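You operate a simulated robot arm through the tools that you are given. There is no shell and no other tool.

Carry out the task below with a simulated two-armed robot. There is one attempt and no reset: what you move stays moved.

JOB
Measure the white plunger; small green tray if it is within the limits, red if not.
Fine: leave the selector of the gauge stand at open. Set down upright: what you pick out. Where these are worked on the way, their far stop is far enough and under half their travel is too little: selector of the gauge stand.

The check looks at the end state, three seconds after you hand in, the way a careful person would. Anything else that was tipped, shoved, dropped, spilled or broken makes it a failure.

ROBOT AND FRAMES
Two 7-joint arms with fingered hands on one trunk that stands fixed in place. Base frame: the origin is at the foot of the trunk, x ahead of it, y to its left, z up; the work surface is at about z = 790. Units: mm, degrees, N and s.
The left shoulder is at [50, 214, 869], the right one opposite. With the tool pointing down near the work surface each hand reaches from about 400 to 900 mm from the base axis, measured 20 degrees to its own side. Payload 3 kg a hand.
The TCP of each hand is the grasp point between the finger pads, 26 mm short of the fingertips. In the tool frame z runs along the fingers and y along their closing line. The gripper opens to 132 mm. The gripper's body begins 73 mm behind the TCP. The gripper is a hand of 3 fingers: y runs from the thumb to the fingers, the wrist lies at [0, 0, -229] in the tool frame, and closing takes about 1.5 s.
Orientation is told as [roll, pitch, yaw] about the base's x, y, z axes, in that order, counted from this pose: with the fingers straight down and closing along the base's y, the tool's x points along the base's -x, its y along +y and its z along -z.

CONTROLS
- The arms move only by the tool send_rows. It takes "left_plan", "right_plan" or both (then of equal length, played together; a hand with none holds still); each is a list of rows, each a list of 6 numbers: the shift along the base's x, y, z in cm, then the turn, a rotation vector about the base's x, y, z in degrees. In form: [[x, y, z, ax, ay, az], ...]. A call has 1 to 20 rows; each row is the pose to reach, as a shift and turn from the pose commanded when the call began. "left_hand" and "right_hand" are, for a hand that has rows, the closure, from 0 (fully open) to 1 (shut), set as the call begins (left out, the last holds). Each row takes 0.2 s and may step no farther than 50 mm and 8.6 degrees from the row before; otherwise, or with a gripper value out of range, the whole call is refused. Where a pose cannot be reached the arm comes as near as it can. A force on the tool above 90 N (or 10 N above the force at the start of the call, whichever is more), or a blocked arm, ends the call early, and 0.2 s more pass. The fingers move at their own pace (about 72 mm/s each) and stop on an object; they squeeze with about 26 N. The grip force told is the motor's: it shows also when the fingers shut on nothing. Time passes only in rows, and 0.2 s behind the last, so rows that repeat a pose let the fingers close. It gives the time, the measured TCP pose, the force on the tool (base axes), the opening and the grip force at its end, in the units of the frame above (readings bear some noise), with the torque about the TCP (base axes, N m) and any sound that the robot's microphone picked up, and new pictures: "show" is both (left out), scene, wrist or none (wrist: the cameras of the hands that moved).
- Cameras (640 x 400 px; columns grow to the right, rows downward): "scene" is now at [25.6, -34.3, 1503.9]; the picture's right is [-0.37, -0.93, 0.00], its down [-0.66, 0.26, -0.70] and it looks along [0.65, -0.26, -0.71] (base axes); focal length 349 px, centre (320, 200). "left" rides on the left gripper at [-62, 3, -92] in its tool frame; the picture's right is [-0.05, -1.00, 0.00], its down [0.83, -0.04, -0.56] and it looks along [0.55, -0.03, 0.83] (tool axes); focal length 230 px, centre (320, 200). "right" rides on the right gripper at [62, 3, -92] in its tool frame; the picture's right is [-0.05, 1.00, 0.00], its down [-0.83, -0.04, -0.56] and it looks along [-0.55, -0.03, 0.83] (tool axes); focal length 230 px, centre (320, 200).
- finger_targets(finger1, finger2, thumb_bend, hand): sets how far each is bent, from 0 (flat) to 1 (curled in); at 0.3 the hand is open as for a grip, at 0.7 the pads meet at the TCP. One left out holds its place. A second passes; each finger stops where it meets its share of the squeeze, and holds until it gets a number again. A gripper value or a shape takes the hand back. It gives what a move gives, with no picture; readings hold the bend of each and the force on the fingers (four entries, about 0 where the hand has none), thumb and palm.
- hand_shape(shape, hand): the hand has 3 fingers and takes this shape, open, in about a second: jaw (thumb against the fingers, like two jaws); tri (thumb and two fingers); tip (a fingertip pinch); poke (one finger out to press); point (the index stretched); flat (the hand flat); cup (the hand cupped); fist (a fist). The gripper value then closes the fingers along that shape, each until it touches; the sizes above hold for jaw. It gives what a move gives, with no picture.
- aim_head(pan, tilt): turns the head with the scene camera to pan (to the left, within 86 degrees either way) and tilt (down, from -29 to 69), counted from straight ahead of the robot. It gives what a move gives, and a new picture of the scene camera.
- probe_pixels(camera, pixels): for up to 12 pixels [column, row] of the newest picture of that camera ("zoom" is the newest enlarged one), the place [x, y, z] in the base frame of the surface seen there, good to about 2 mm, but the place of the scene camera against the robot may be out by one fixed shift of up to 12 mm in any direction. No time passes.
- enlarge(camera, box): a new picture of the part [left, top, right, bottom] of that camera's present view, enlarged. No time passes.
- sign_off(): hands the job in; it is judged then, once.

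Leave the grippers open and the arms clear of the work at the hand-in unless told otherwise.

The tools are called by a JSON object that holds its "name" and its "arguments". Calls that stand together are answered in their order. send_rows: Moves the arms, as the interface text tells. Its arguments: {"type":"object","properties":{"left_plan":{"type":"array"},"left_hand":{"type":"number"},"right_plan":{"type":"array"},"right_hand":{"type":"number"},"show":{"type":"string","enum":["both","scene","wrist","none"]}},"required":[]} The other tools are called the same way: hand_shape (shape, hand) gives the hand a shape; finger_targets (finger1, finger2, thumb_bend, hand) moves the fingers one by one; aim_head (pan, tilt) turns the head that bears the scene camera; probe_pixels (camera, pixels) gives the place of the surface under pixels of a picture; enlarge (camera, box) takes an enlarged picture of a part of a camera's view; sign_off () hands the job in.

At the start:

```text
clock: 0.0
left_position: [534.2, 9.8, 1170.4]
left_tcp_rot: [-0.1, -0.1, -26.3]
left_force: [0.5, -0.6, 0.5]
left_moment: [0.02, -0.02, 0.0]
left_width: 131.7
left_gripper_force: 0.1
left_shape: jaw
left_bend: [0.3, 0.3, 0.3]
left_finger forces: [0.0, 0.0, 0.0, 0.0, 0.1, 0.1]
right_position: [416.2, -472.5, 1159.3]
right_tcp_rot: [0.1, 0.0, -26.3]
right_force: [-0.1, 0.3, 0.8]
right_moment: [0.01, 0.01, -0.02]
right_width: 132.0
right_gripper_force: 0.0
right_shape: jaw
right_bend: [0.3, 0.3, 0.3]
right_finger forces: [0.1, 0.0, 0.1, 0.1, 0.0, 0.0]
head pan, tilt: [-21.8, 45.4]
```

scene: 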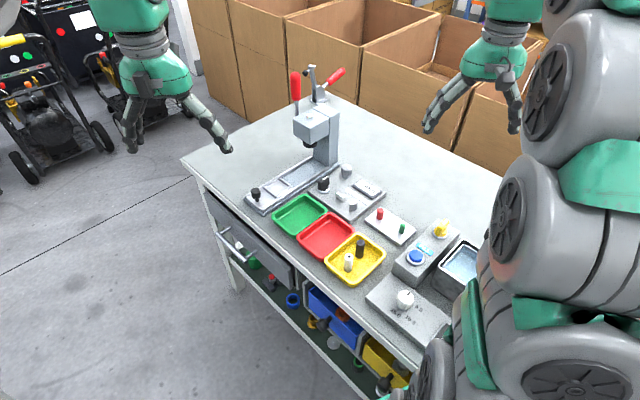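
right: 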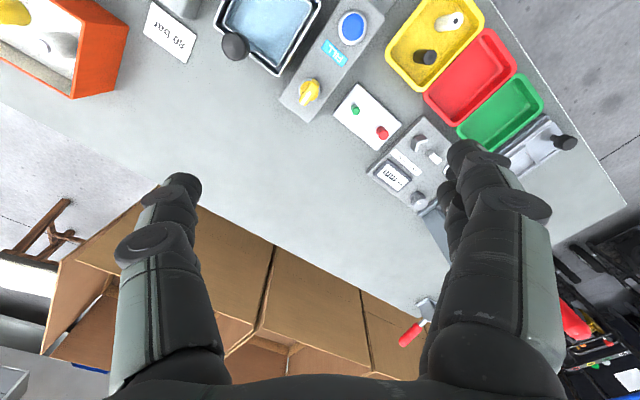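
left: 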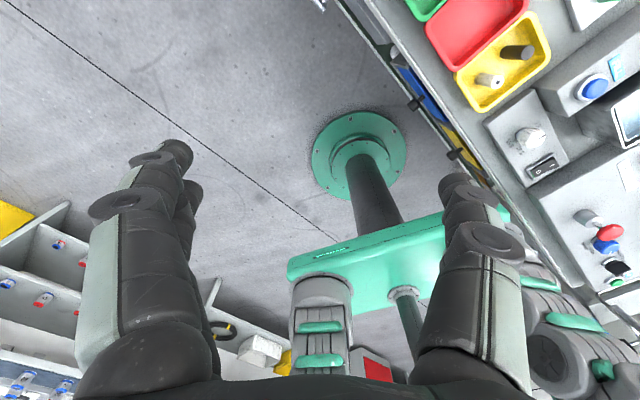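

I see a bench with a press/gauge stand, trays (green, red, yellow), small gauge-like plate, and controls. I'll enlarge the scene to read it in detail first.

{"name": "enlarge", "arguments": {"camera": "scene", "box": [230, 50, 430, 220]}}

{"name": "enlarge", "arguments": {"camera": "scene", "box": [310, 180, 490, 340]}}

{"name": "enlarge", "arguments": {"camera": "right", "box": [320, 0, 600, 230]}}

```text
2.35 times, centred on (330, 135) of scene
```

zoom: 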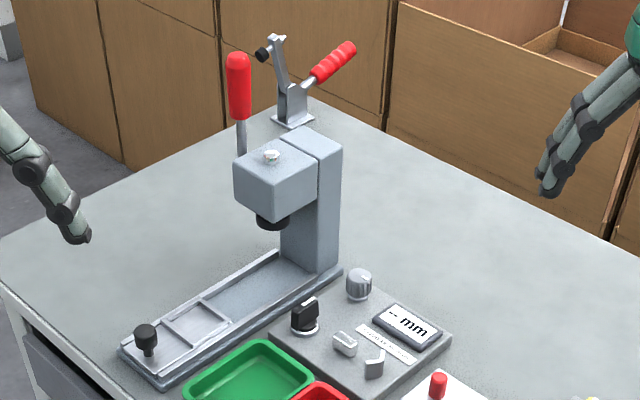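

```text
2.50 times, centred on (400, 260) of scene
```

zoom: 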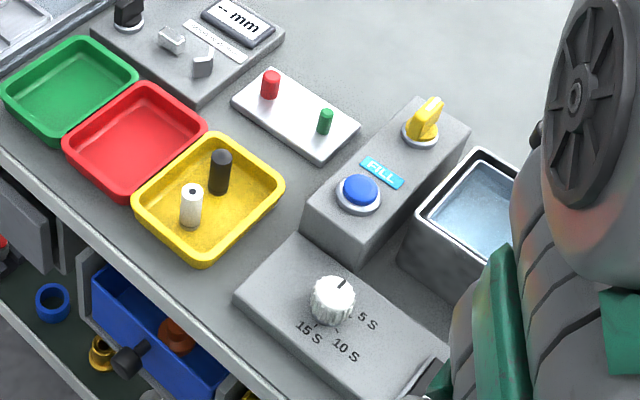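

```text
1.74 times, centred on (460, 115) of right
```

zoom: 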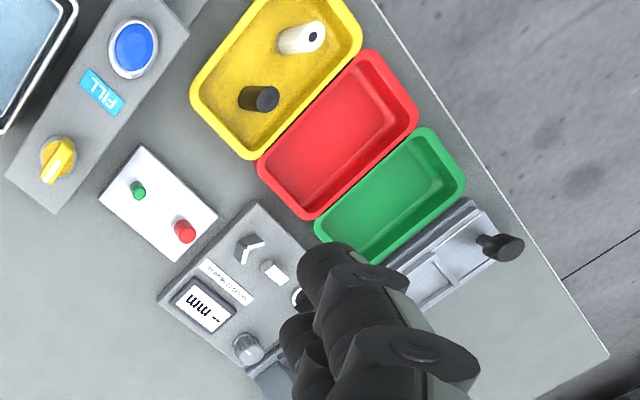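

The gauge stand has a display "-- mm", two knobs (one black, one grey), two small jaws and a label with limits. I'll enlarge it further.

{"name": "enlarge", "arguments": {"camera": "scene", "box": [305, 155, 395, 215]}}

{"name": "enlarge", "arguments": {"camera": "right", "box": [360, 100, 470, 220]}}

{"name": "enlarge", "arguments": {"camera": "scene", "box": [360, 195, 430, 250]}}

```text
6.67 times, centred on (350, 185) of scene
```

zoom: 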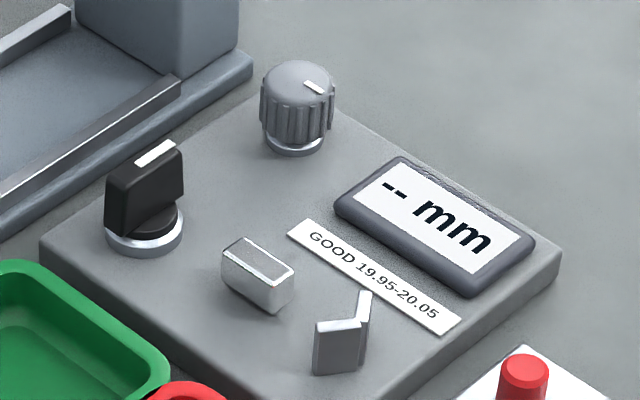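

```text
3.33 times, centred on (415, 160) of right
```

zoom: 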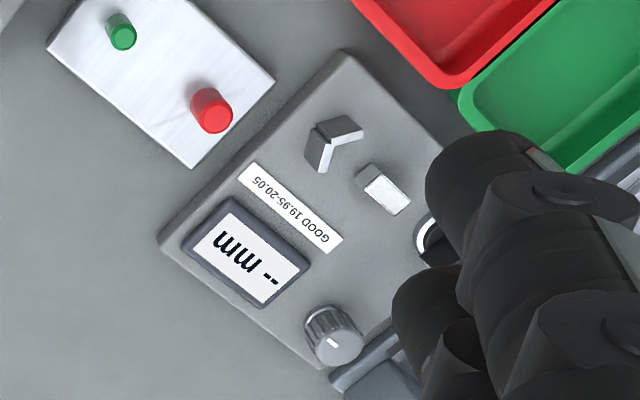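

```text
7.27 times, centred on (395, 222) of scene
```

zoom: 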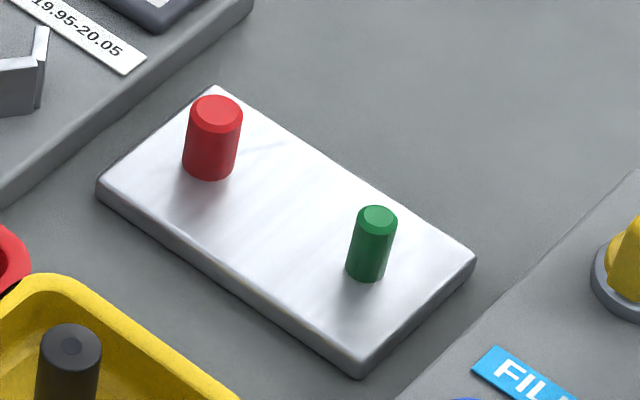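

The label reads "GOOD 19.95-20.05"; the stand has a V-anvil, a movable jaw, a black bar-type selector and a ribbed grey knob. I'll probe the positions of the selector, jaws, plungers and trays.

{"name": "probe_pixels", "arguments": {"camera": "scene", "pixels": [[348, 261], [347, 268], [359, 243], [360, 254], [326, 240], [299, 214], [355, 262], [324, 180], [341, 195], [352, 207], [347, 169], [366, 187]]}}

{"name": "enlarge", "arguments": {"camera": "scene", "box": [320, 225, 400, 290]}}

```text
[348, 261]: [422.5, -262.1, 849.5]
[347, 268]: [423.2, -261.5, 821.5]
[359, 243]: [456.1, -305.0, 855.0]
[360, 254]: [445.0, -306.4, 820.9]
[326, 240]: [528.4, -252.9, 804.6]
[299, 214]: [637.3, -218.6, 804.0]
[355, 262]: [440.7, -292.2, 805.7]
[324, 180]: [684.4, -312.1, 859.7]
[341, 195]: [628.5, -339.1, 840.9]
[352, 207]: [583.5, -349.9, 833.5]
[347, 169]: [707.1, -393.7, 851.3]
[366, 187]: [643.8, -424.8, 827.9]
```

```text
6.15 times, centred on (360, 258) of scene
```

zoom: 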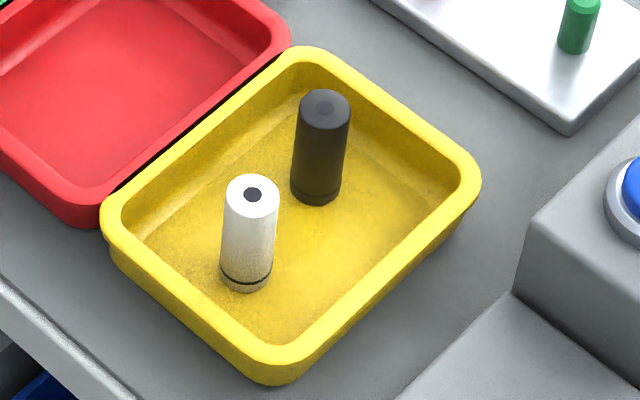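

The white plunger stands upright in the yellow tray (base near [423, -262], top z≈850). I'll turn the head to check the remainder of the bench for any other green tray.

{"name": "aim_head", "arguments": {"pan": -50, "tilt": 45}}

{"name": "aim_head", "arguments": {"pan": 10, "tilt": 45}}

{"name": "aim_head", "arguments": {"pan": -30, "tilt": 55}}

```text
clock: 0.9
left_position: [534.3, 8.1, 1170.6]
left_tcp_rot: [0.0, 0.0, -26.2]
left_force: [-0.3, -0.5, -0.8]
left_moment: [0.0, 0.0, -0.01]
left_width: 131.8
left_gripper_force: 0.1
left_shape: jaw
left_bend: [0.3, 0.3, 0.3]
left_finger forces: [0.0, 0.1, 0.0, 0.1, 0.0, 0.0]
right_position: [416.1, -473.5, 1158.7]
right_tcp_rot: [-0.1, 0.0, -26.4]
right_force: [0.0, 0.0, 0.0]
right_moment: [0.02, -0.01, 0.01]
right_width: 131.9
right_gripper_force: 0.2
right_shape: jaw
right_bend: [0.3, 0.3, 0.3]
right_finger forces: [0.1, 0.0, 0.0, 0.1, 0.1, 0.0]
head pan, tilt: [-50.0, 45.0]
```

scene: 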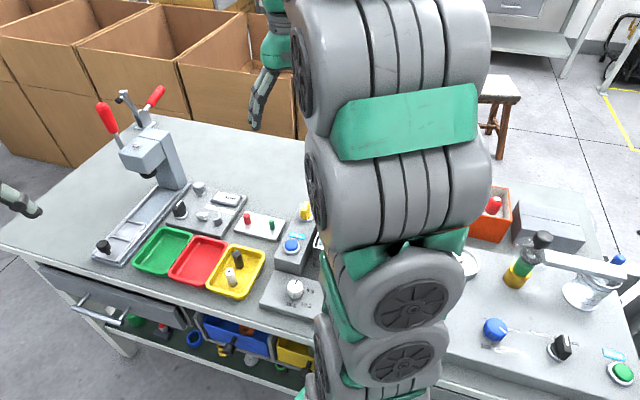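

```text
clock: 2.2
left_position: [532.6, 8.3, 1170.1]
left_tcp_rot: [0.1, 0.0, -26.3]
left_force: [-0.1, -0.6, -1.4]
left_moment: [-0.01, 0.03, 0.0]
left_width: 131.9
left_gripper_force: 0.2
left_shape: jaw
left_bend: [0.3, 0.3, 0.3]
left_finger forces: [0.0, 0.0, 0.1, 0.1, 0.0, 0.1]
right_position: [415.5, -474.1, 1159.2]
right_tcp_rot: [0.1, -0.1, -26.3]
right_force: [0.2, 0.7, 0.1]
right_moment: [0.03, 0.0, -0.01]
right_width: 131.9
right_gripper_force: 0.0
right_shape: jaw
right_bend: [0.3, 0.3, 0.3]
right_finger forces: [0.0, 0.1, 0.1, 0.1, 0.1, 0.0]
head pan, tilt: [10.0, 45.0]
```

scene: 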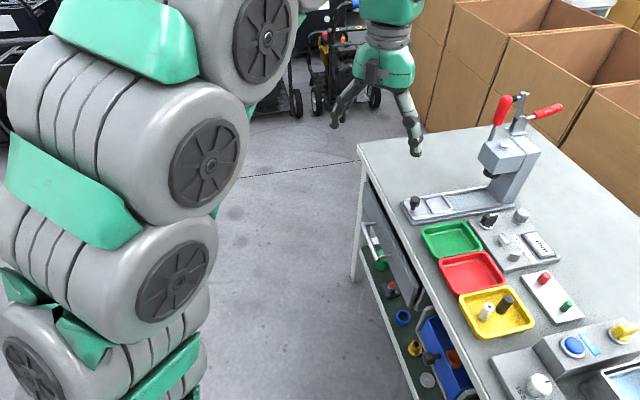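

```text
clock: 3.3
left_position: [533.6, 8.3, 1169.6]
left_tcp_rot: [0.0, 0.0, -26.3]
left_force: [-0.1, 0.5, 0.0]
left_moment: [0.0, 0.04, 0.0]
left_width: 131.9
left_gripper_force: 0.0
left_shape: jaw
left_bend: [0.3, 0.3, 0.3]
left_finger forces: [0.0, 0.0, 0.0, 0.0, 0.1, 0.0]
right_position: [416.2, -473.3, 1159.5]
right_tcp_rot: [0.0, 0.0, -26.3]
right_force: [0.0, -1.0, -1.2]
right_moment: [0.0, 0.03, 0.02]
right_width: 131.9
right_gripper_force: 0.1
right_shape: jaw
right_bend: [0.3, 0.3, 0.3]
right_finger forces: [0.0, 0.0, 0.1, 0.1, 0.0, 0.0]
head pan, tilt: [-30.0, 55.0]
```

scene: 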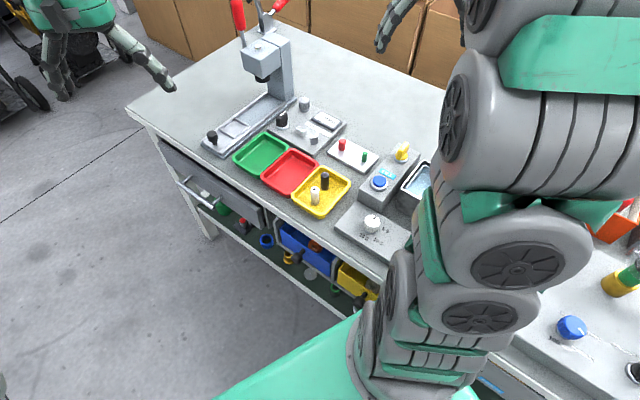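

There is only one green tray, one red and one yellow. Now I'll probe with the right wrist camera (more trustworthy) at the plunger tops, jaws, display and tray centres, and compare with the scene camera.

{"name": "probe_pixels", "arguments": {"camera": "right", "pixels": [[454, 21], [447, 23], [429, 57], [419, 54], [470, 78], [510, 112], [432, 157], [413, 141], [419, 144], [395, 177], [421, 200], [382, 132]]}}

{"name": "enlarge", "arguments": {"camera": "scene", "box": [225, 80, 385, 230]}}

```text
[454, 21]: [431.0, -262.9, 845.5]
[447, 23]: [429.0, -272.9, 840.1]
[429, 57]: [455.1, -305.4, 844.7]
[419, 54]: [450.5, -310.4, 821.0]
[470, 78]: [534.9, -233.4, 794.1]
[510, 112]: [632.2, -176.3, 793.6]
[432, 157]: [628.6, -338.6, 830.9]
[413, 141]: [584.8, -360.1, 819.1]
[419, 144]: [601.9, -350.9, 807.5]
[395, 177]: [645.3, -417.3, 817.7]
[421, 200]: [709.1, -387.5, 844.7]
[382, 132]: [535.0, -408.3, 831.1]
```

```text
2.67 times, centred on (305, 155) of scene
```

zoom: 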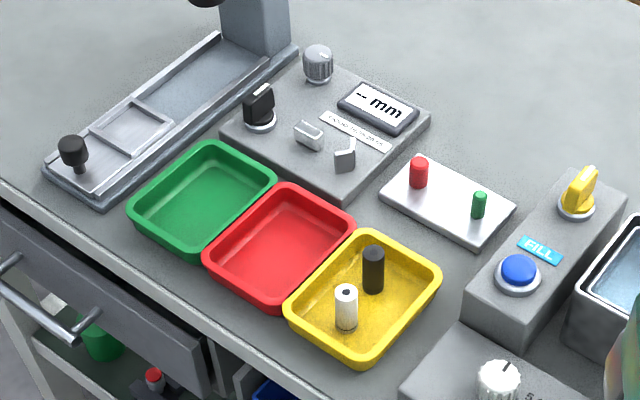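

The scene camera reads about 10 mm high versus the wrist camera. Before moving, I'll probe the press, tray corners and board edges, to know the obstacles.

{"name": "probe_pixels", "arguments": {"camera": "scene", "pixels": [[262, 42], [240, 10], [290, 60], [265, 75], [233, 157], [262, 172], [289, 150], [265, 133], [262, 180], [294, 193], [318, 167], [350, 187]]}}

{"name": "probe_pixels", "arguments": {"camera": "right", "pixels": [[386, 50], [410, 90], [479, 28], [425, 97], [448, 121], [518, 70], [481, 30], [458, 133], [543, 98], [486, 148], [468, 8], [436, 2]]}}

```text
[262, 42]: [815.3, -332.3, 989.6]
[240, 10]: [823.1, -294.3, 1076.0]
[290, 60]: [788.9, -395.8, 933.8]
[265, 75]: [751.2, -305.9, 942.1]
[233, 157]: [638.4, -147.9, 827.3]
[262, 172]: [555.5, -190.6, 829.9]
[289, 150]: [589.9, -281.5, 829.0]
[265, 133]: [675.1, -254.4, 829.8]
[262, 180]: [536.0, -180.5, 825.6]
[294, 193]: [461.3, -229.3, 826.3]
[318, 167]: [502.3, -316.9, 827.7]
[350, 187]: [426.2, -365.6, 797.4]
```

```text
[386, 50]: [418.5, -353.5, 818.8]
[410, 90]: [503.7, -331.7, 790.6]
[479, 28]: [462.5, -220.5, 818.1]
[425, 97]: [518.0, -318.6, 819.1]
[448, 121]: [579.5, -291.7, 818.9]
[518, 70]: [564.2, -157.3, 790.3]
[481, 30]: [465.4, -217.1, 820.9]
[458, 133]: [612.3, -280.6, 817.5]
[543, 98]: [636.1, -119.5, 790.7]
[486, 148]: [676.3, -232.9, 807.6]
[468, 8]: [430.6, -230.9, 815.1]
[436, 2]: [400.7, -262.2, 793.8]
```

The trays run along a row direction of ≈26° in base axes; the press is beyond x≈740. I'll bring the right hand over at z≈1000 so its camera looks at the gauge stand up close (well above everything on the way).

{"name": "send_rows", "arguments": {"right_plan": [[2.1, 2.5, -2.6, 0, 0, 0], [4.2, 5.0, -5.3, 0, 0, 0], [6.3, 7.6, -8.0, 0, 0, 0], [8.4, 10.1, -10.6, 0, 0, 0], [10.5, 12.7, -13.3, 0, 0, 0], [12.5, 15.2, -15.9, 0, 0, 0], [12.5, 15.2, -15.9, 0, 0, 0]], "show": "both"}}

```text
clock: 4.9
left_position: [531.6, 8.4, 1171.0]
left_tcp_rot: [0.0, 0.0, -26.3]
left_force: [-0.9, -0.2, -0.9]
left_moment: [0.03, -0.02, 0.0]
left_width: 131.7
left_gripper_force: 0.1
left_shape: jaw
left_bend: [0.3, 0.3, 0.3]
left_finger forces: [0.1, 0.0, 0.0, 0.0, 0.0, 0.1]
right_position: [542.7, -320.6, 999.2]
right_tcp_rot: [0.1, 0.0, -26.3]
right_force: [-0.4, 0.6, 0.1]
right_moment: [-0.01, 0.01, -0.02]
right_width: 132.1
right_gripper_force: 0.1
right_shape: jaw
right_bend: [0.3, 0.3, 0.3]
right_finger forces: [0.0, 0.1, 0.0, 0.1, 0.0, 0.1]
head pan, tilt: [-30.0, 55.0]
```

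scene: 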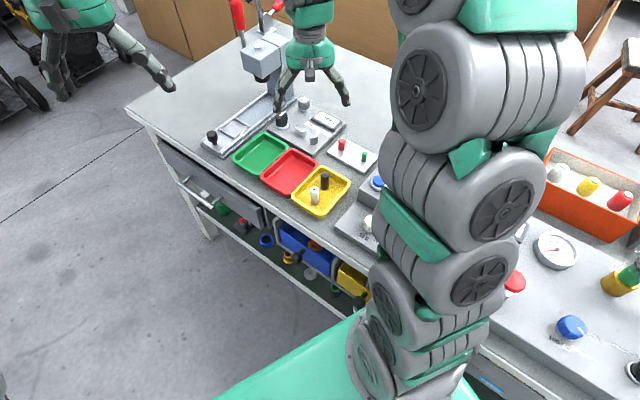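
right: 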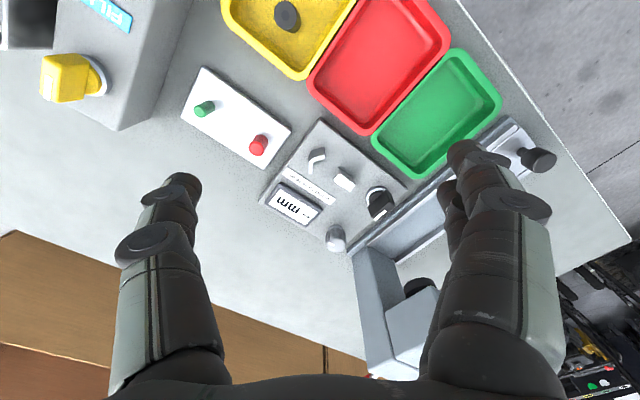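

The gauge stand is now between the fingers around (335, 180). Enlarging it.

{"name": "enlarge", "arguments": {"camera": "right", "box": [255, 115, 415, 255]}}

{"name": "enlarge", "arguments": {"camera": "right", "box": [290, 135, 360, 205]}}

{"name": "enlarge", "arguments": {"camera": "right", "box": [350, 170, 420, 240]}}

{"name": "enlarge", "arguments": {"camera": "scene", "box": [260, 85, 360, 165]}}

```text
2.86 times, centred on (335, 185) of right
```

zoom: 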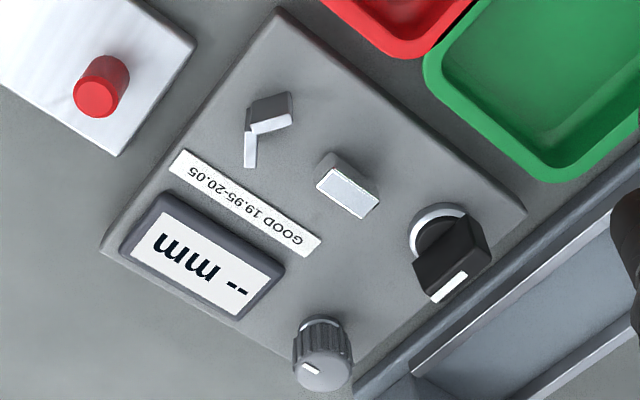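

```text
5.71 times, centred on (325, 170) of right
```

zoom: 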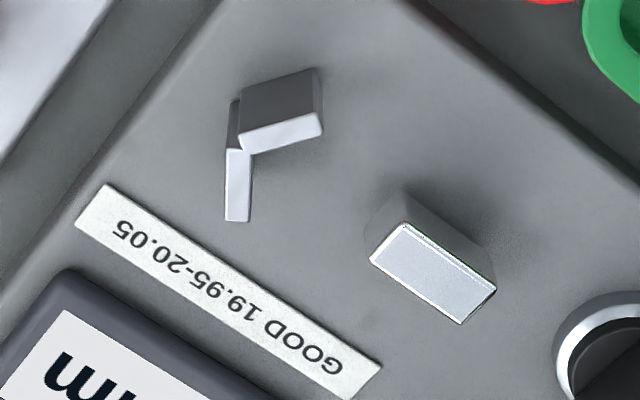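

```text
5.71 times, centred on (385, 205) of right
```

zoom: 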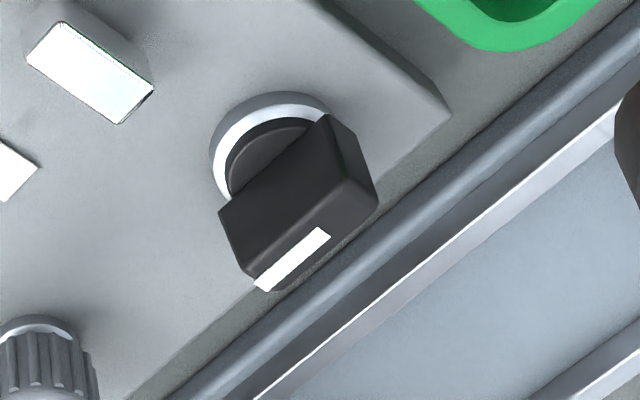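

```text
5.00 times, centred on (310, 125) of scene
```

zoom: 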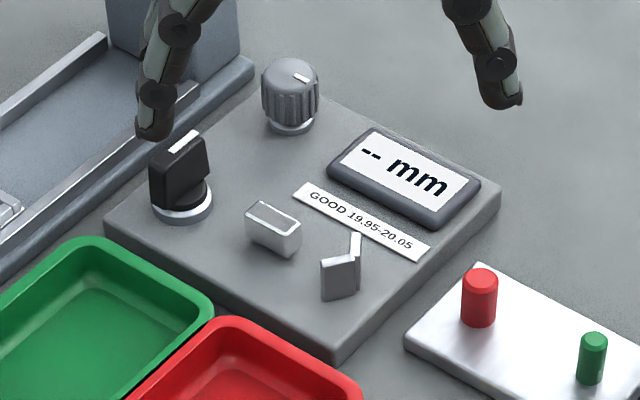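

The selector is a black bar on a round base, its white mark at the far-bench end; no position labels are seen. I'll probe exact points on the V-anvil, the jaw, the selector and the ribbed knob with the zoomed wrist view.

{"name": "enlarge", "arguments": {"camera": "right", "box": [290, 135, 410, 230]}}

```text
4.21 times, centred on (350, 182) of right
```

zoom: 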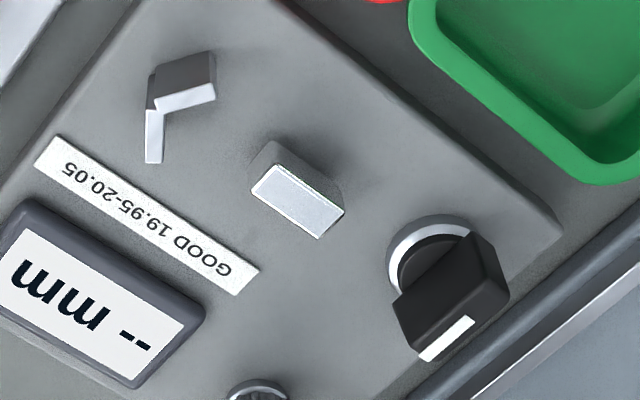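

{"name": "probe_pixels", "arguments": {"camera": "zoom", "pixels": [[154, 158], [158, 107], [212, 94], [163, 100], [254, 190], [272, 169], [340, 211], [320, 236], [300, 200], [472, 320], [426, 358], [468, 240]]}}

{"name": "probe_pixels", "arguments": {"camera": "zoom", "pixels": [[402, 295], [502, 282], [450, 300], [260, 140], [205, 160], [180, 200], [520, 200], [540, 230], [390, 265], [425, 220], [100, 200], [255, 385]]}}

```text
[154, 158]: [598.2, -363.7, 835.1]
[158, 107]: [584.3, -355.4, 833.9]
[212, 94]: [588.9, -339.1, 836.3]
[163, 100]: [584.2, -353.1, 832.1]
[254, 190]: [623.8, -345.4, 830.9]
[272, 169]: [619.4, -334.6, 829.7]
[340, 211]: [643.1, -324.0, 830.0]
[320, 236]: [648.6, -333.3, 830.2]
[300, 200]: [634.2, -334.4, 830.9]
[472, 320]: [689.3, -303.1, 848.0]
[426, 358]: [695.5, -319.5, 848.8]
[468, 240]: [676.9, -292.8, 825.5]
```

```text
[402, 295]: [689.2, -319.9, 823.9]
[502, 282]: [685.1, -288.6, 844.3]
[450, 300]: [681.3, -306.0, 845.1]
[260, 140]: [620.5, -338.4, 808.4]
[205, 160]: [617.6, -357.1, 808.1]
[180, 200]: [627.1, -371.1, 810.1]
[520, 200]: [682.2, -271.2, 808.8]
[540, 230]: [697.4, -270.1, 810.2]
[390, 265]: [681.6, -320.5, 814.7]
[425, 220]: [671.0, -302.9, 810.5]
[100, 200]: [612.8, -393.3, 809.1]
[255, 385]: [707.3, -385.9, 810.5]
```

The V opens toward the moving jaw; gap ≈30 mm in the row direction, plate top z≈809, jaws top ≈832. Now I'll look at the finger geometry in the wrist picture.

{"name": "enlarge", "arguments": {"camera": "right", "box": [400, 120, 560, 260]}}

{"name": "enlarge", "arguments": {"camera": "right", "box": [110, 150, 270, 290]}}

{"name": "enlarge", "arguments": {"camera": "scene", "box": [255, 10, 365, 130]}}

```text
2.86 times, centred on (480, 190) of right
```

zoom: 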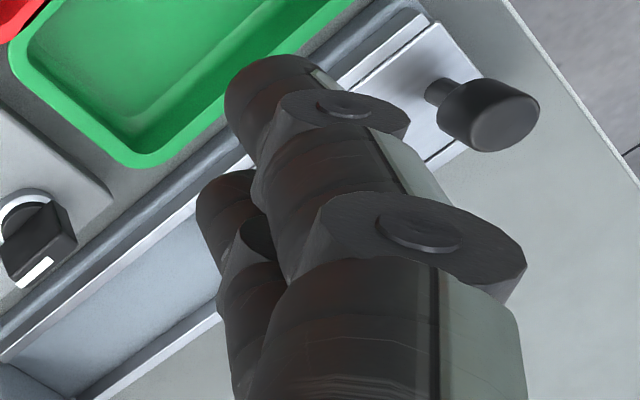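

```text
2.86 times, centred on (190, 220) of right
```

zoom: 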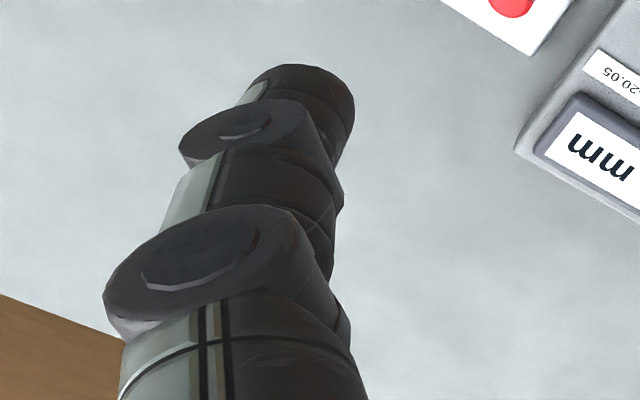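

```text
3.33 times, centred on (310, 70) of scene
```

zoom: 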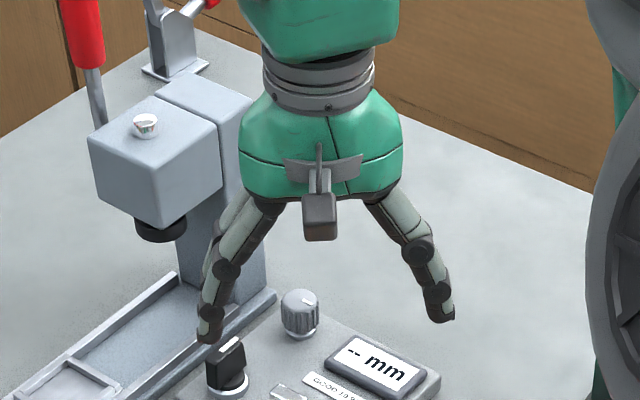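

I'll probe finger surfaces to learn the offsets of the two fingers and the thumb.

{"name": "probe_pixels", "arguments": {"camera": "right", "pixels": [[463, 150], [475, 147], [465, 165], [447, 190], [445, 200], [452, 188], [183, 185], [188, 190], [196, 185], [183, 177], [470, 180], [450, 215]]}}

```text
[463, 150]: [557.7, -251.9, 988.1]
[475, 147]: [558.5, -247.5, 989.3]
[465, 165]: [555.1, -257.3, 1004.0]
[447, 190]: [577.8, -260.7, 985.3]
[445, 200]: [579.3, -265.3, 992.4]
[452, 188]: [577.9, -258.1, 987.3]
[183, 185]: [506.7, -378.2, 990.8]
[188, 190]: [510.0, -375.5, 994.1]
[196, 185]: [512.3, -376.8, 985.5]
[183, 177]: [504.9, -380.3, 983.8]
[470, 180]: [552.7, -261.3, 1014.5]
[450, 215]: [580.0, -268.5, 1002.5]
```

Fingers sit at about ±12 mm in tool x with the thumb opposite. Now I'll probe the press geometry with the wrist camera, because it stands close to the selector.

{"name": "probe_pixels", "arguments": {"camera": "right", "pixels": [[355, 252], [375, 245], [392, 258], [365, 300], [387, 325], [410, 375], [400, 300], [425, 285], [400, 240], [430, 225], [400, 215], [545, 160]]}}

{"name": "enlarge", "arguments": {"camera": "right", "box": [330, 200, 450, 400]}}

```text
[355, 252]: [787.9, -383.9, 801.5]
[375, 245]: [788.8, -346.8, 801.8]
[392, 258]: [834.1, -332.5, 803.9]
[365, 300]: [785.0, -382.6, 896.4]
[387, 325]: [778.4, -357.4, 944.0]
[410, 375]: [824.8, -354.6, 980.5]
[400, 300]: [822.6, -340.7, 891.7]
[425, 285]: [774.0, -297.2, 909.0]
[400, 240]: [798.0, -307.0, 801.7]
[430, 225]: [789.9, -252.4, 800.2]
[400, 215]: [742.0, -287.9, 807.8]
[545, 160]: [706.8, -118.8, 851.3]
```

```text
2.00 times, centred on (390, 300) of right
```

zoom: 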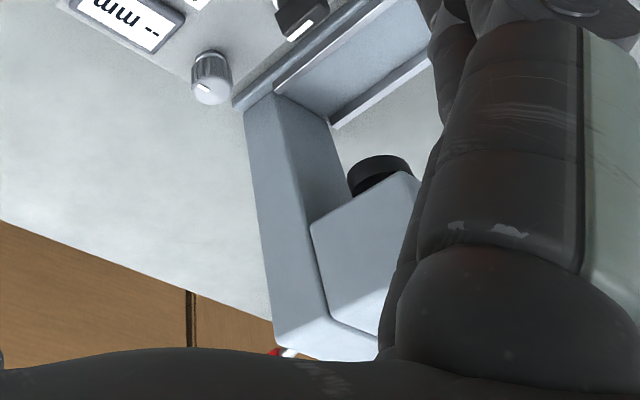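

Press head starts at about u≈537 (row direction), z≥915 – so near the selector I'll keep the palm turned along the bench depth. Now I'll move the right hand to look closely at the white plunger in the yellow tray (fingertips stay at z≈884, above everything there).

{"name": "send_rows", "arguments": {"right_plan": [[-3.1, 1.5, -1.0, 0, 0, 0], [-6.2, 3.1, -3.0, 0, 0, 0], [-9.3, 4.6, -5.0, 0, 0, 0], [-12.4, 6.2, -7.0, 0, 0, 0], [-15.5, 7.7, -8.9, 0, 0, 0], [-15.5, 7.7, -8.9, 0, 0, 0]], "show": "both"}}

```text
clock: 6.3
left_position: [533.1, 8.5, 1170.7]
left_tcp_rot: [-0.1, 0.0, -26.4]
left_force: [-0.6, 0.0, 0.3]
left_moment: [0.0, -0.01, -0.01]
left_width: 131.7
left_gripper_force: 0.1
left_shape: jaw
left_bend: [0.3, 0.3, 0.3]
left_finger forces: [0.1, 0.0, 0.0, 0.1, 0.0, 0.1]
right_position: [385.5, -245.5, 910.1]
right_tcp_rot: [-0.1, 0.0, -26.3]
right_force: [-0.7, 0.1, -0.1]
right_moment: [0.0, 0.02, -0.01]
right_width: 131.8
right_gripper_force: 0.1
right_shape: jaw
right_bend: [0.3, 0.3, 0.3]
right_finger forces: [0.0, 0.0, 0.0, 0.1, 0.0, 0.1]
head pan, tilt: [-30.0, 55.0]
```

scene: 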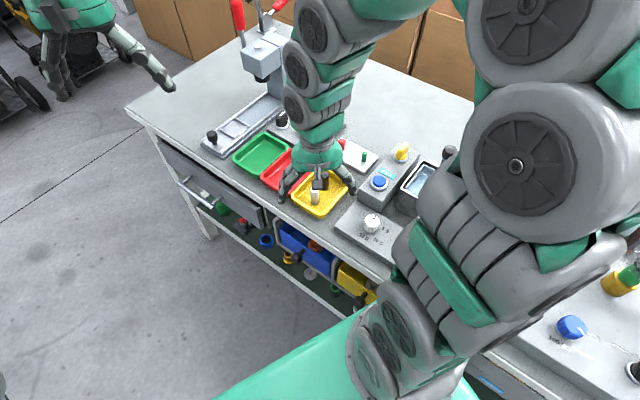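
right: 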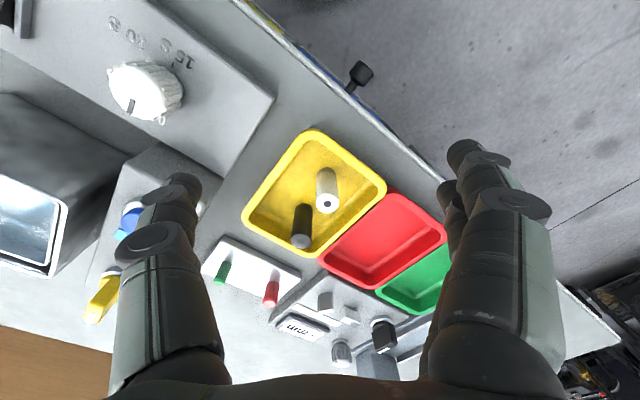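

The white plunger is at (327, 195) in the wrist view, the black at (302, 230). Enlarging for precise probing.

{"name": "enlarge", "arguments": {"camera": "right", "box": [270, 155, 370, 255]}}

```text
4.00 times, centred on (320, 205) of right
```

zoom: 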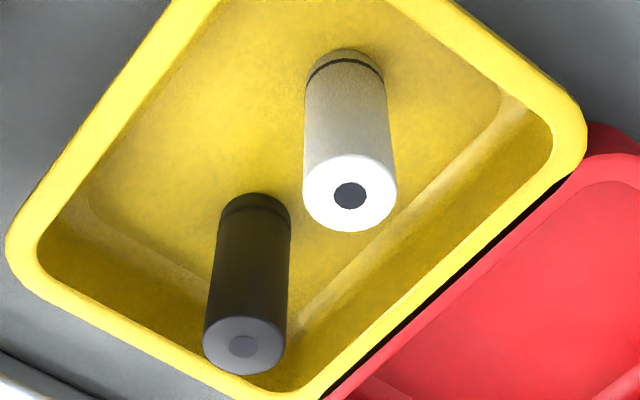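

{"name": "probe_pixels", "arguments": {"camera": "zoom", "pixels": [[310, 185], [390, 185], [325, 170], [370, 170], [350, 222], [345, 110], [340, 75], [340, 45], [243, 346], [250, 230], [400, 80], [440, 200]]}}

{"name": "probe_pixels", "arguments": {"camera": "zoom", "pixels": [[560, 150], [575, 120], [460, 10], [20, 250], [160, 30], [120, 345], [330, 375], [100, 300], [480, 30], [280, 60], [250, 395], [320, 300]]}}

```text
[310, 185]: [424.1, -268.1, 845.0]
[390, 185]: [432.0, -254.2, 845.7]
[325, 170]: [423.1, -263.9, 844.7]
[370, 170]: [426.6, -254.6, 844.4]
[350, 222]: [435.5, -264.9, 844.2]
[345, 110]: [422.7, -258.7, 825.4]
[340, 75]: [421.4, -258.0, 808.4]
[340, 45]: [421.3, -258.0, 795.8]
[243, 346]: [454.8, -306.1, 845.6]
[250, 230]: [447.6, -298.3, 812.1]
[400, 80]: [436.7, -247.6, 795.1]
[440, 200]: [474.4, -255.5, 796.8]
```

```text
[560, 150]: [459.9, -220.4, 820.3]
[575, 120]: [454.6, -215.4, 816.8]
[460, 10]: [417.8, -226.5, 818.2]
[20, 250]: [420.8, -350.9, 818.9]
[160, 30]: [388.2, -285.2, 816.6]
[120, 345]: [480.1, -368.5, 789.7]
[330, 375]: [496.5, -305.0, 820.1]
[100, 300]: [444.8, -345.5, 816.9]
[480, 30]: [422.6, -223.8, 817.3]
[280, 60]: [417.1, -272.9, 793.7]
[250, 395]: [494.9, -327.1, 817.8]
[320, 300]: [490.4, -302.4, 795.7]
```

White plunger: top centre ≈ (428.5, -261.5), top z≈845, floor ≈795, so ~50 mm tall and ~20 mm thick. I'll move above it at z≈900 with the fingers pre-closed to about half.

{"name": "send_rows", "arguments": {"right_plan": [[2.1, -0.8, 0, 0, 0, 0], [4.25, -1.69, -0.5, 0, 0, 0], [4.25, -1.69, -1.0, 0, 0, 0], [4.25, -1.69, -1.0, 0, 0, 0], [4.25, -1.69, -1.0, 0, 0, 0]], "right_hand": 0.6, "show": "wrist"}}

```text
clock: 7.5
left_position: [532.4, 9.2, 1170.3]
left_tcp_rot: [0.1, 0.0, -26.3]
left_force: [0.8, -0.1, 0.0]
left_moment: [0.0, 0.02, 0.05]
left_width: 131.9
left_gripper_force: 0.2
left_shape: jaw
left_bend: [0.3, 0.3, 0.3]
left_finger forces: [0.1, 0.0, 0.0, 0.1, 0.1, 0.1]
right_position: [429.0, -261.8, 899.9]
right_tcp_rot: [0.0, 0.0, -26.4]
right_force: [0.7, -0.1, -0.6]
right_moment: [0.01, -0.01, -0.01]
right_width: 53.3
right_gripper_force: 0.0
right_shape: jaw
right_bend: [0.73, 0.73, 0.7]
right_finger forces: [0.1, 0.1, 0.0, 0.0, 0.0, 0.0]
head pan, tilt: [-30.0, 55.0]
```

right: 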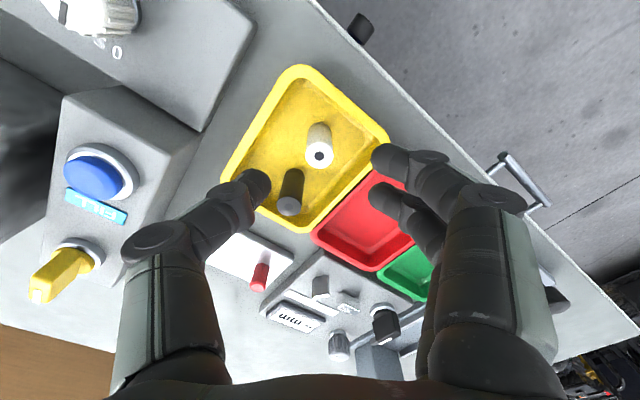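

Opening is ~53 mm. I'd like to see the finger posture from the side before going down.

{"name": "enlarge", "arguments": {"camera": "scene", "box": [270, 110, 380, 220]}}

{"name": "enlarge", "arguments": {"camera": "right", "box": [220, 100, 440, 240]}}

{"name": "probe_pixels", "arguments": {"camera": "right", "pixels": [[262, 180], [255, 190], [240, 195], [378, 155], [385, 160], [375, 190], [380, 200], [405, 165], [400, 210], [215, 205], [440, 175], [425, 225]]}}

```text
3.64 times, centred on (325, 165) of scene
```

zoom: 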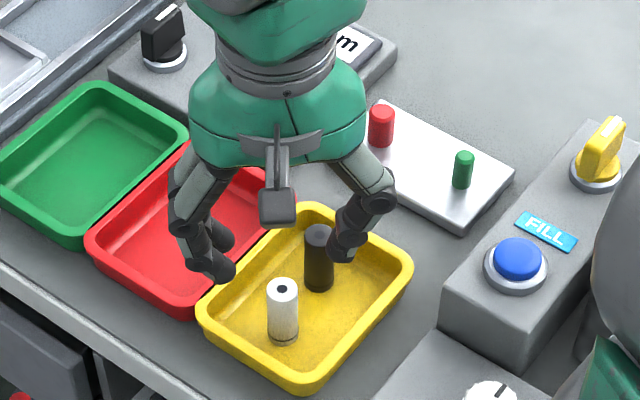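

```text
2.86 times, centred on (330, 170) of right
```

zoom: 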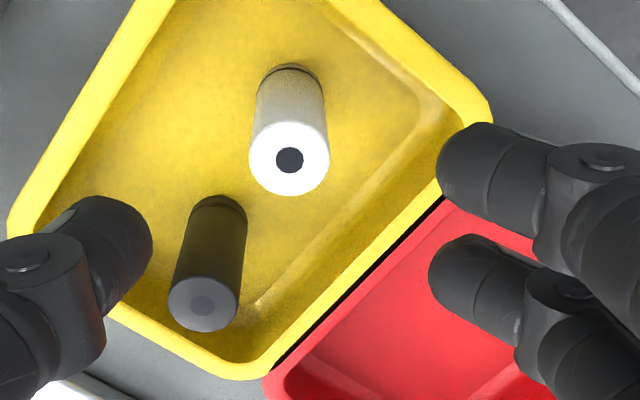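

```text
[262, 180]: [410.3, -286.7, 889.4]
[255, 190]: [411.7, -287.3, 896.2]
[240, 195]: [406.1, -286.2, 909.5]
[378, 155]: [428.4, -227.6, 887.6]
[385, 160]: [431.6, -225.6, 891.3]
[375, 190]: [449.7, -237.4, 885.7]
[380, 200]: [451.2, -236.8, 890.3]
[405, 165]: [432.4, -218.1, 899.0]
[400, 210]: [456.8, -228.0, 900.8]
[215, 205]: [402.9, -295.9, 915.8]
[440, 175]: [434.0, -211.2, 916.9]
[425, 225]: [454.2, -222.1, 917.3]
```

The fingers lean inward when partly closed, so the fingertip depth differs. I'll close to about 20 mm in the air here (tips stay above z≈875) and probe where the tips are.

{"name": "send_rows", "arguments": {"right_plan": [[0, 0, 0, 0, 0, 0], [0, 0, 0, 0, 0, 0], [0, 0, 0, 0, 0, 0], [0, 0, 0, 0, 0, 0]], "right_hand": 0.85, "show": "wrist"}}

```text
clock: 8.5
left_position: [532.7, 8.9, 1171.2]
left_tcp_rot: [0.0, 0.1, -26.3]
left_force: [-0.1, -0.3, -0.2]
left_moment: [-0.02, 0.03, 0.0]
left_width: 131.8
left_gripper_force: 0.1
left_shape: jaw
left_bend: [0.3, 0.3, 0.3]
left_finger forces: [0.0, 0.0, 0.0, 0.0, 0.0, 0.0]
right_position: [429.4, -261.8, 901.6]
right_tcp_rot: [-0.1, 0.0, -26.4]
right_force: [-0.7, -0.9, 0.3]
right_moment: [0.03, 0.0, -0.06]
right_width: 20.3
right_gripper_force: 0.1
right_shape: jaw
right_bend: [0.73, 0.73, 0.7]
right_finger forces: [0.0, 0.0, 0.1, 0.1, 0.0, 0.0]
head pan, tilt: [-30.0, 55.0]
```

right: 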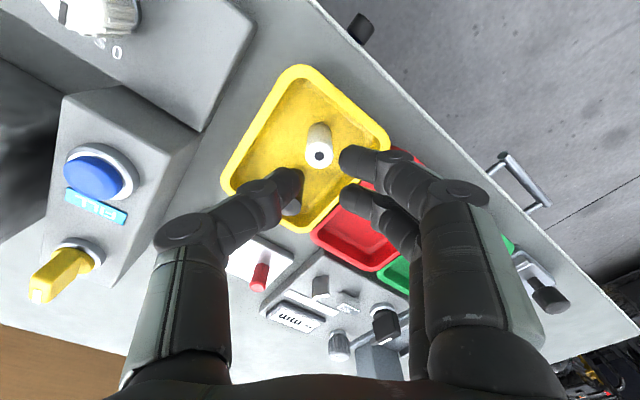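

Width 20.3 mm now. Probing the finger tips and side view.

{"name": "probe_pixels", "arguments": {"camera": "right", "pixels": [[298, 175], [295, 185], [280, 185], [345, 152], [350, 160], [346, 190], [350, 198], [370, 165], [370, 205], [260, 195], [400, 175], [390, 220]]}}

{"name": "enlarge", "arguments": {"camera": "right", "box": [250, 110, 410, 230]}}

{"name": "enlarge", "arguments": {"camera": "scene", "box": [270, 110, 380, 220]}}

```text
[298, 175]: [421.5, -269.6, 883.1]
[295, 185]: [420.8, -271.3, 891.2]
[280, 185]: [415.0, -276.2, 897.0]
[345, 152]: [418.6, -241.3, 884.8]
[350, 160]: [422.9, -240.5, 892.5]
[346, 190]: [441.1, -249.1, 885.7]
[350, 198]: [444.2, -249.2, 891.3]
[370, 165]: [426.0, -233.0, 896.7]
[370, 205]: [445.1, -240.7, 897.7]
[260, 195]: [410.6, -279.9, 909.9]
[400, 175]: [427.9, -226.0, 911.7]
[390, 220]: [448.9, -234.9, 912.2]
```

```text
3.33 times, centred on (330, 170) of right
```

zoom: 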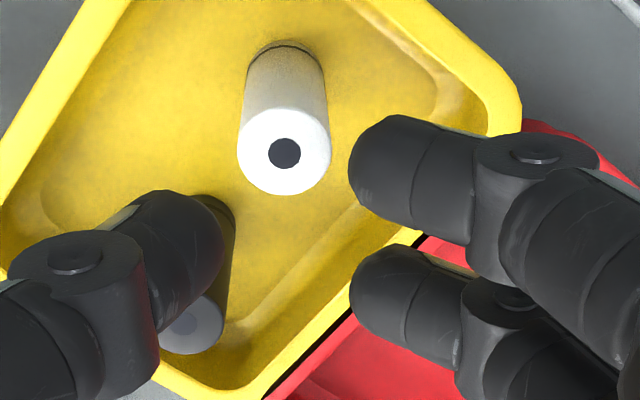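

```text
3.64 times, centred on (325, 165) of scene
```

zoom: 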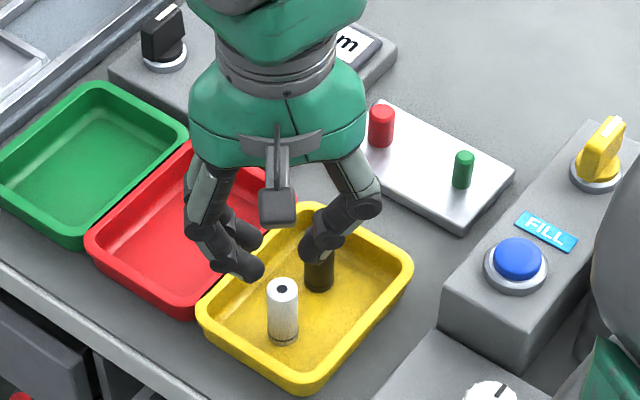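

At a 20 mm grip the tips are ~21 mm below the TCP. I'll reopen to ~53 mm and lower to TCP z≈848 (tips ≈826, above the tray rim 819), straddling the white plunger; the black one is ~20 mm clear.

{"name": "send_rows", "arguments": {"right_plan": [[0, 0, 0, 0, 0, 0], [0, 0, 0, 0, 0, 0], [0, 0, 0, 0, 0, 0], [0, 0, -1.3, 0, 0, 0], [0, 0, -2.6, 0, 0, 0], [0, 0, -3.9, 0, 0, 0], [0, 0, -5.28, 0, 0, 0], [0, 0, -5.28, 0, 0, 0]], "right_hand": 0.6, "show": "both"}}

```text
clock: 10.3
left_position: [533.3, 8.9, 1172.1]
left_tcp_rot: [0.0, 0.1, -26.2]
left_force: [0.8, 0.3, -0.7]
left_moment: [0.01, -0.01, 0.01]
left_width: 132.0
left_gripper_force: 0.0
left_shape: jaw
left_bend: [0.3, 0.3, 0.3]
left_finger forces: [0.1, 0.0, 0.0, 0.0, 0.0, 0.0]
right_position: [428.4, -261.1, 848.0]
right_tcp_rot: [0.0, 0.0, -26.3]
right_force: [0.3, 0.1, 0.2]
right_moment: [0.01, -0.02, 0.02]
right_width: 52.4
right_gripper_force: 0.0
right_shape: jaw
right_bend: [0.73, 0.73, 0.7]
right_finger forces: [0.0, 0.0, 0.0, 0.0, 0.0, 0.1]
head pan, tilt: [-30.0, 55.0]
```

scene: 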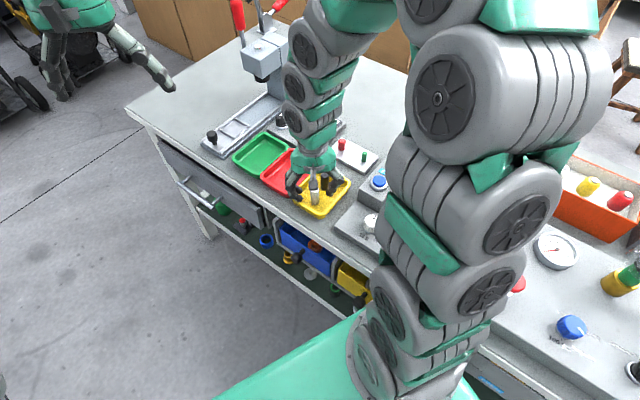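
right: 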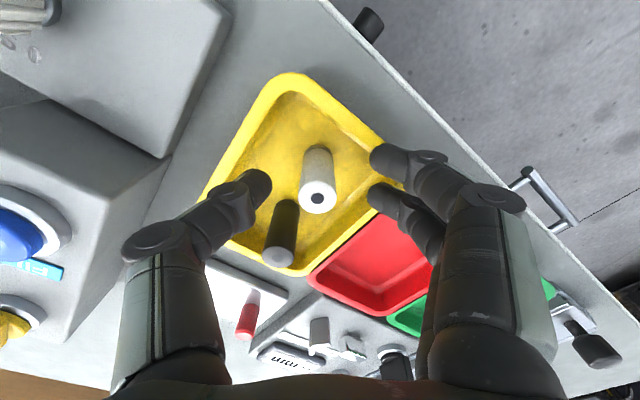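

The plunger top (318, 195) is centred between the thumb (258, 185) and fingers (383, 158 / 378, 195). Close the hand.

{"name": "send_rows", "arguments": {"right_plan": [[0, 0, 0, 0, 0, 0], [0, 0, 0, 0, 0, 0], [0, 0, 0, 0, 0, 0], [0, 0, 0, 0, 0, 0], [0, 0, 0, 0, 0, 0], [0, 0, 0, 0, 0, 0]], "right_hand": 1.0, "show": "both"}}

```text
clock: 11.7
left_position: [533.5, 9.0, 1170.3]
left_tcp_rot: [0.0, -0.1, -26.2]
left_force: [-0.2, 0.1, 0.2]
left_moment: [-0.01, 0.02, -0.02]
left_width: 131.8
left_gripper_force: 0.0
left_shape: jaw
left_bend: [0.3, 0.3, 0.3]
left_finger forces: [0.0, 0.1, 0.0, 0.0, 0.0, 0.0]
right_position: [427.9, -261.0, 847.3]
right_tcp_rot: [0.0, 0.0, -26.3]
right_force: [0.7, -0.2, 1.2]
right_moment: [-0.02, 0.0, 0.01]
right_width: 9.0
right_gripper_force: 26.3
right_shape: jaw
right_bend: [0.71, 0.72, 0.7]
right_finger forces: [10.6, 12.5, 0.1, 0.0, 22.9, 0.0]
head pan, tilt: [-30.0, 55.0]
```

scene: 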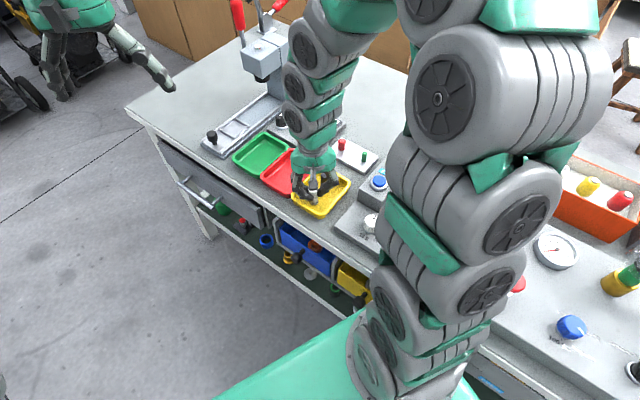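
right: 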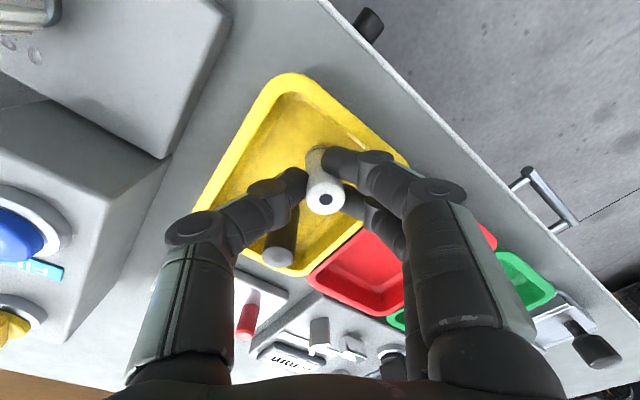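

Grip force 26 N with two fingers and thumb sharing the load. Enlarging to check the plunger is held upright.

{"name": "enlarge", "arguments": {"camera": "right", "box": [260, 120, 400, 240]}}

{"name": "enlarge", "arguments": {"camera": "scene", "box": [275, 140, 365, 225]}}

```text
3.33 times, centred on (330, 180) of right
```

zoom: 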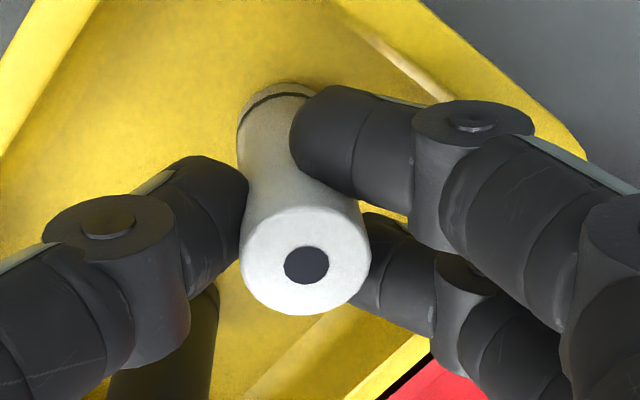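

```text
4.71 times, centred on (320, 182) of scene
```

zoom: 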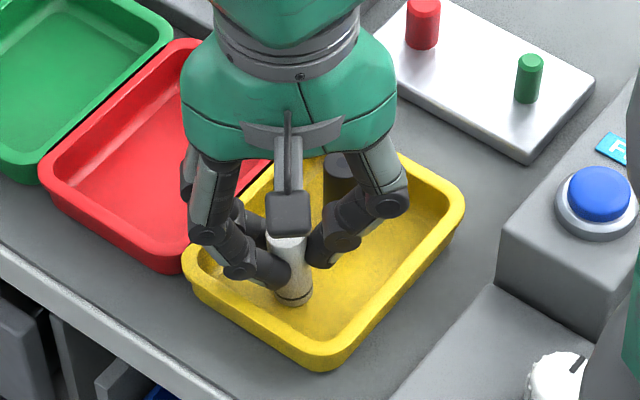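

It may be tilted slightly. I'll probe the plunger's top and lower body to quantify.

{"name": "probe_pixels", "arguments": {"camera": "zoom", "pixels": [[305, 180]]}}

{"name": "enlarge", "arguments": {"camera": "right", "box": [290, 135, 350, 215]}}

```text
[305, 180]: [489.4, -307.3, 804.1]
```

```text
5.00 times, centred on (320, 175) of right
```

zoom: 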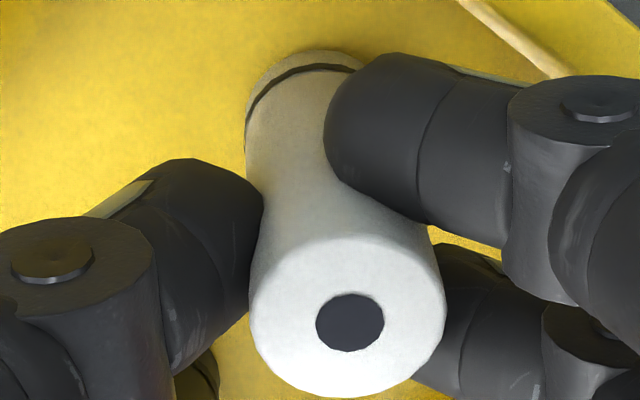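

{"name": "probe_pixels", "arguments": {"camera": "right", "pixels": [[309, 200], [341, 200], [320, 187], [324, 213], [331, 187], [316, 165], [310, 158], [314, 152], [322, 150], [313, 147], [309, 165], [322, 160]]}}

```text
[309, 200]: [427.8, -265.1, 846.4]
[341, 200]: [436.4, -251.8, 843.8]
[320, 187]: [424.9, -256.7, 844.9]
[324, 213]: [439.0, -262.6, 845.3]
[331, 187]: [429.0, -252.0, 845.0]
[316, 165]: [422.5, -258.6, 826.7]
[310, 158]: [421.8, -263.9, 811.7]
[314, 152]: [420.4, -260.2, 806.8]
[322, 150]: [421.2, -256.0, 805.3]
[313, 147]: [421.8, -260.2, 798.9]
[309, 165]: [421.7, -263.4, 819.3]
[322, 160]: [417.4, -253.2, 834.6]
```

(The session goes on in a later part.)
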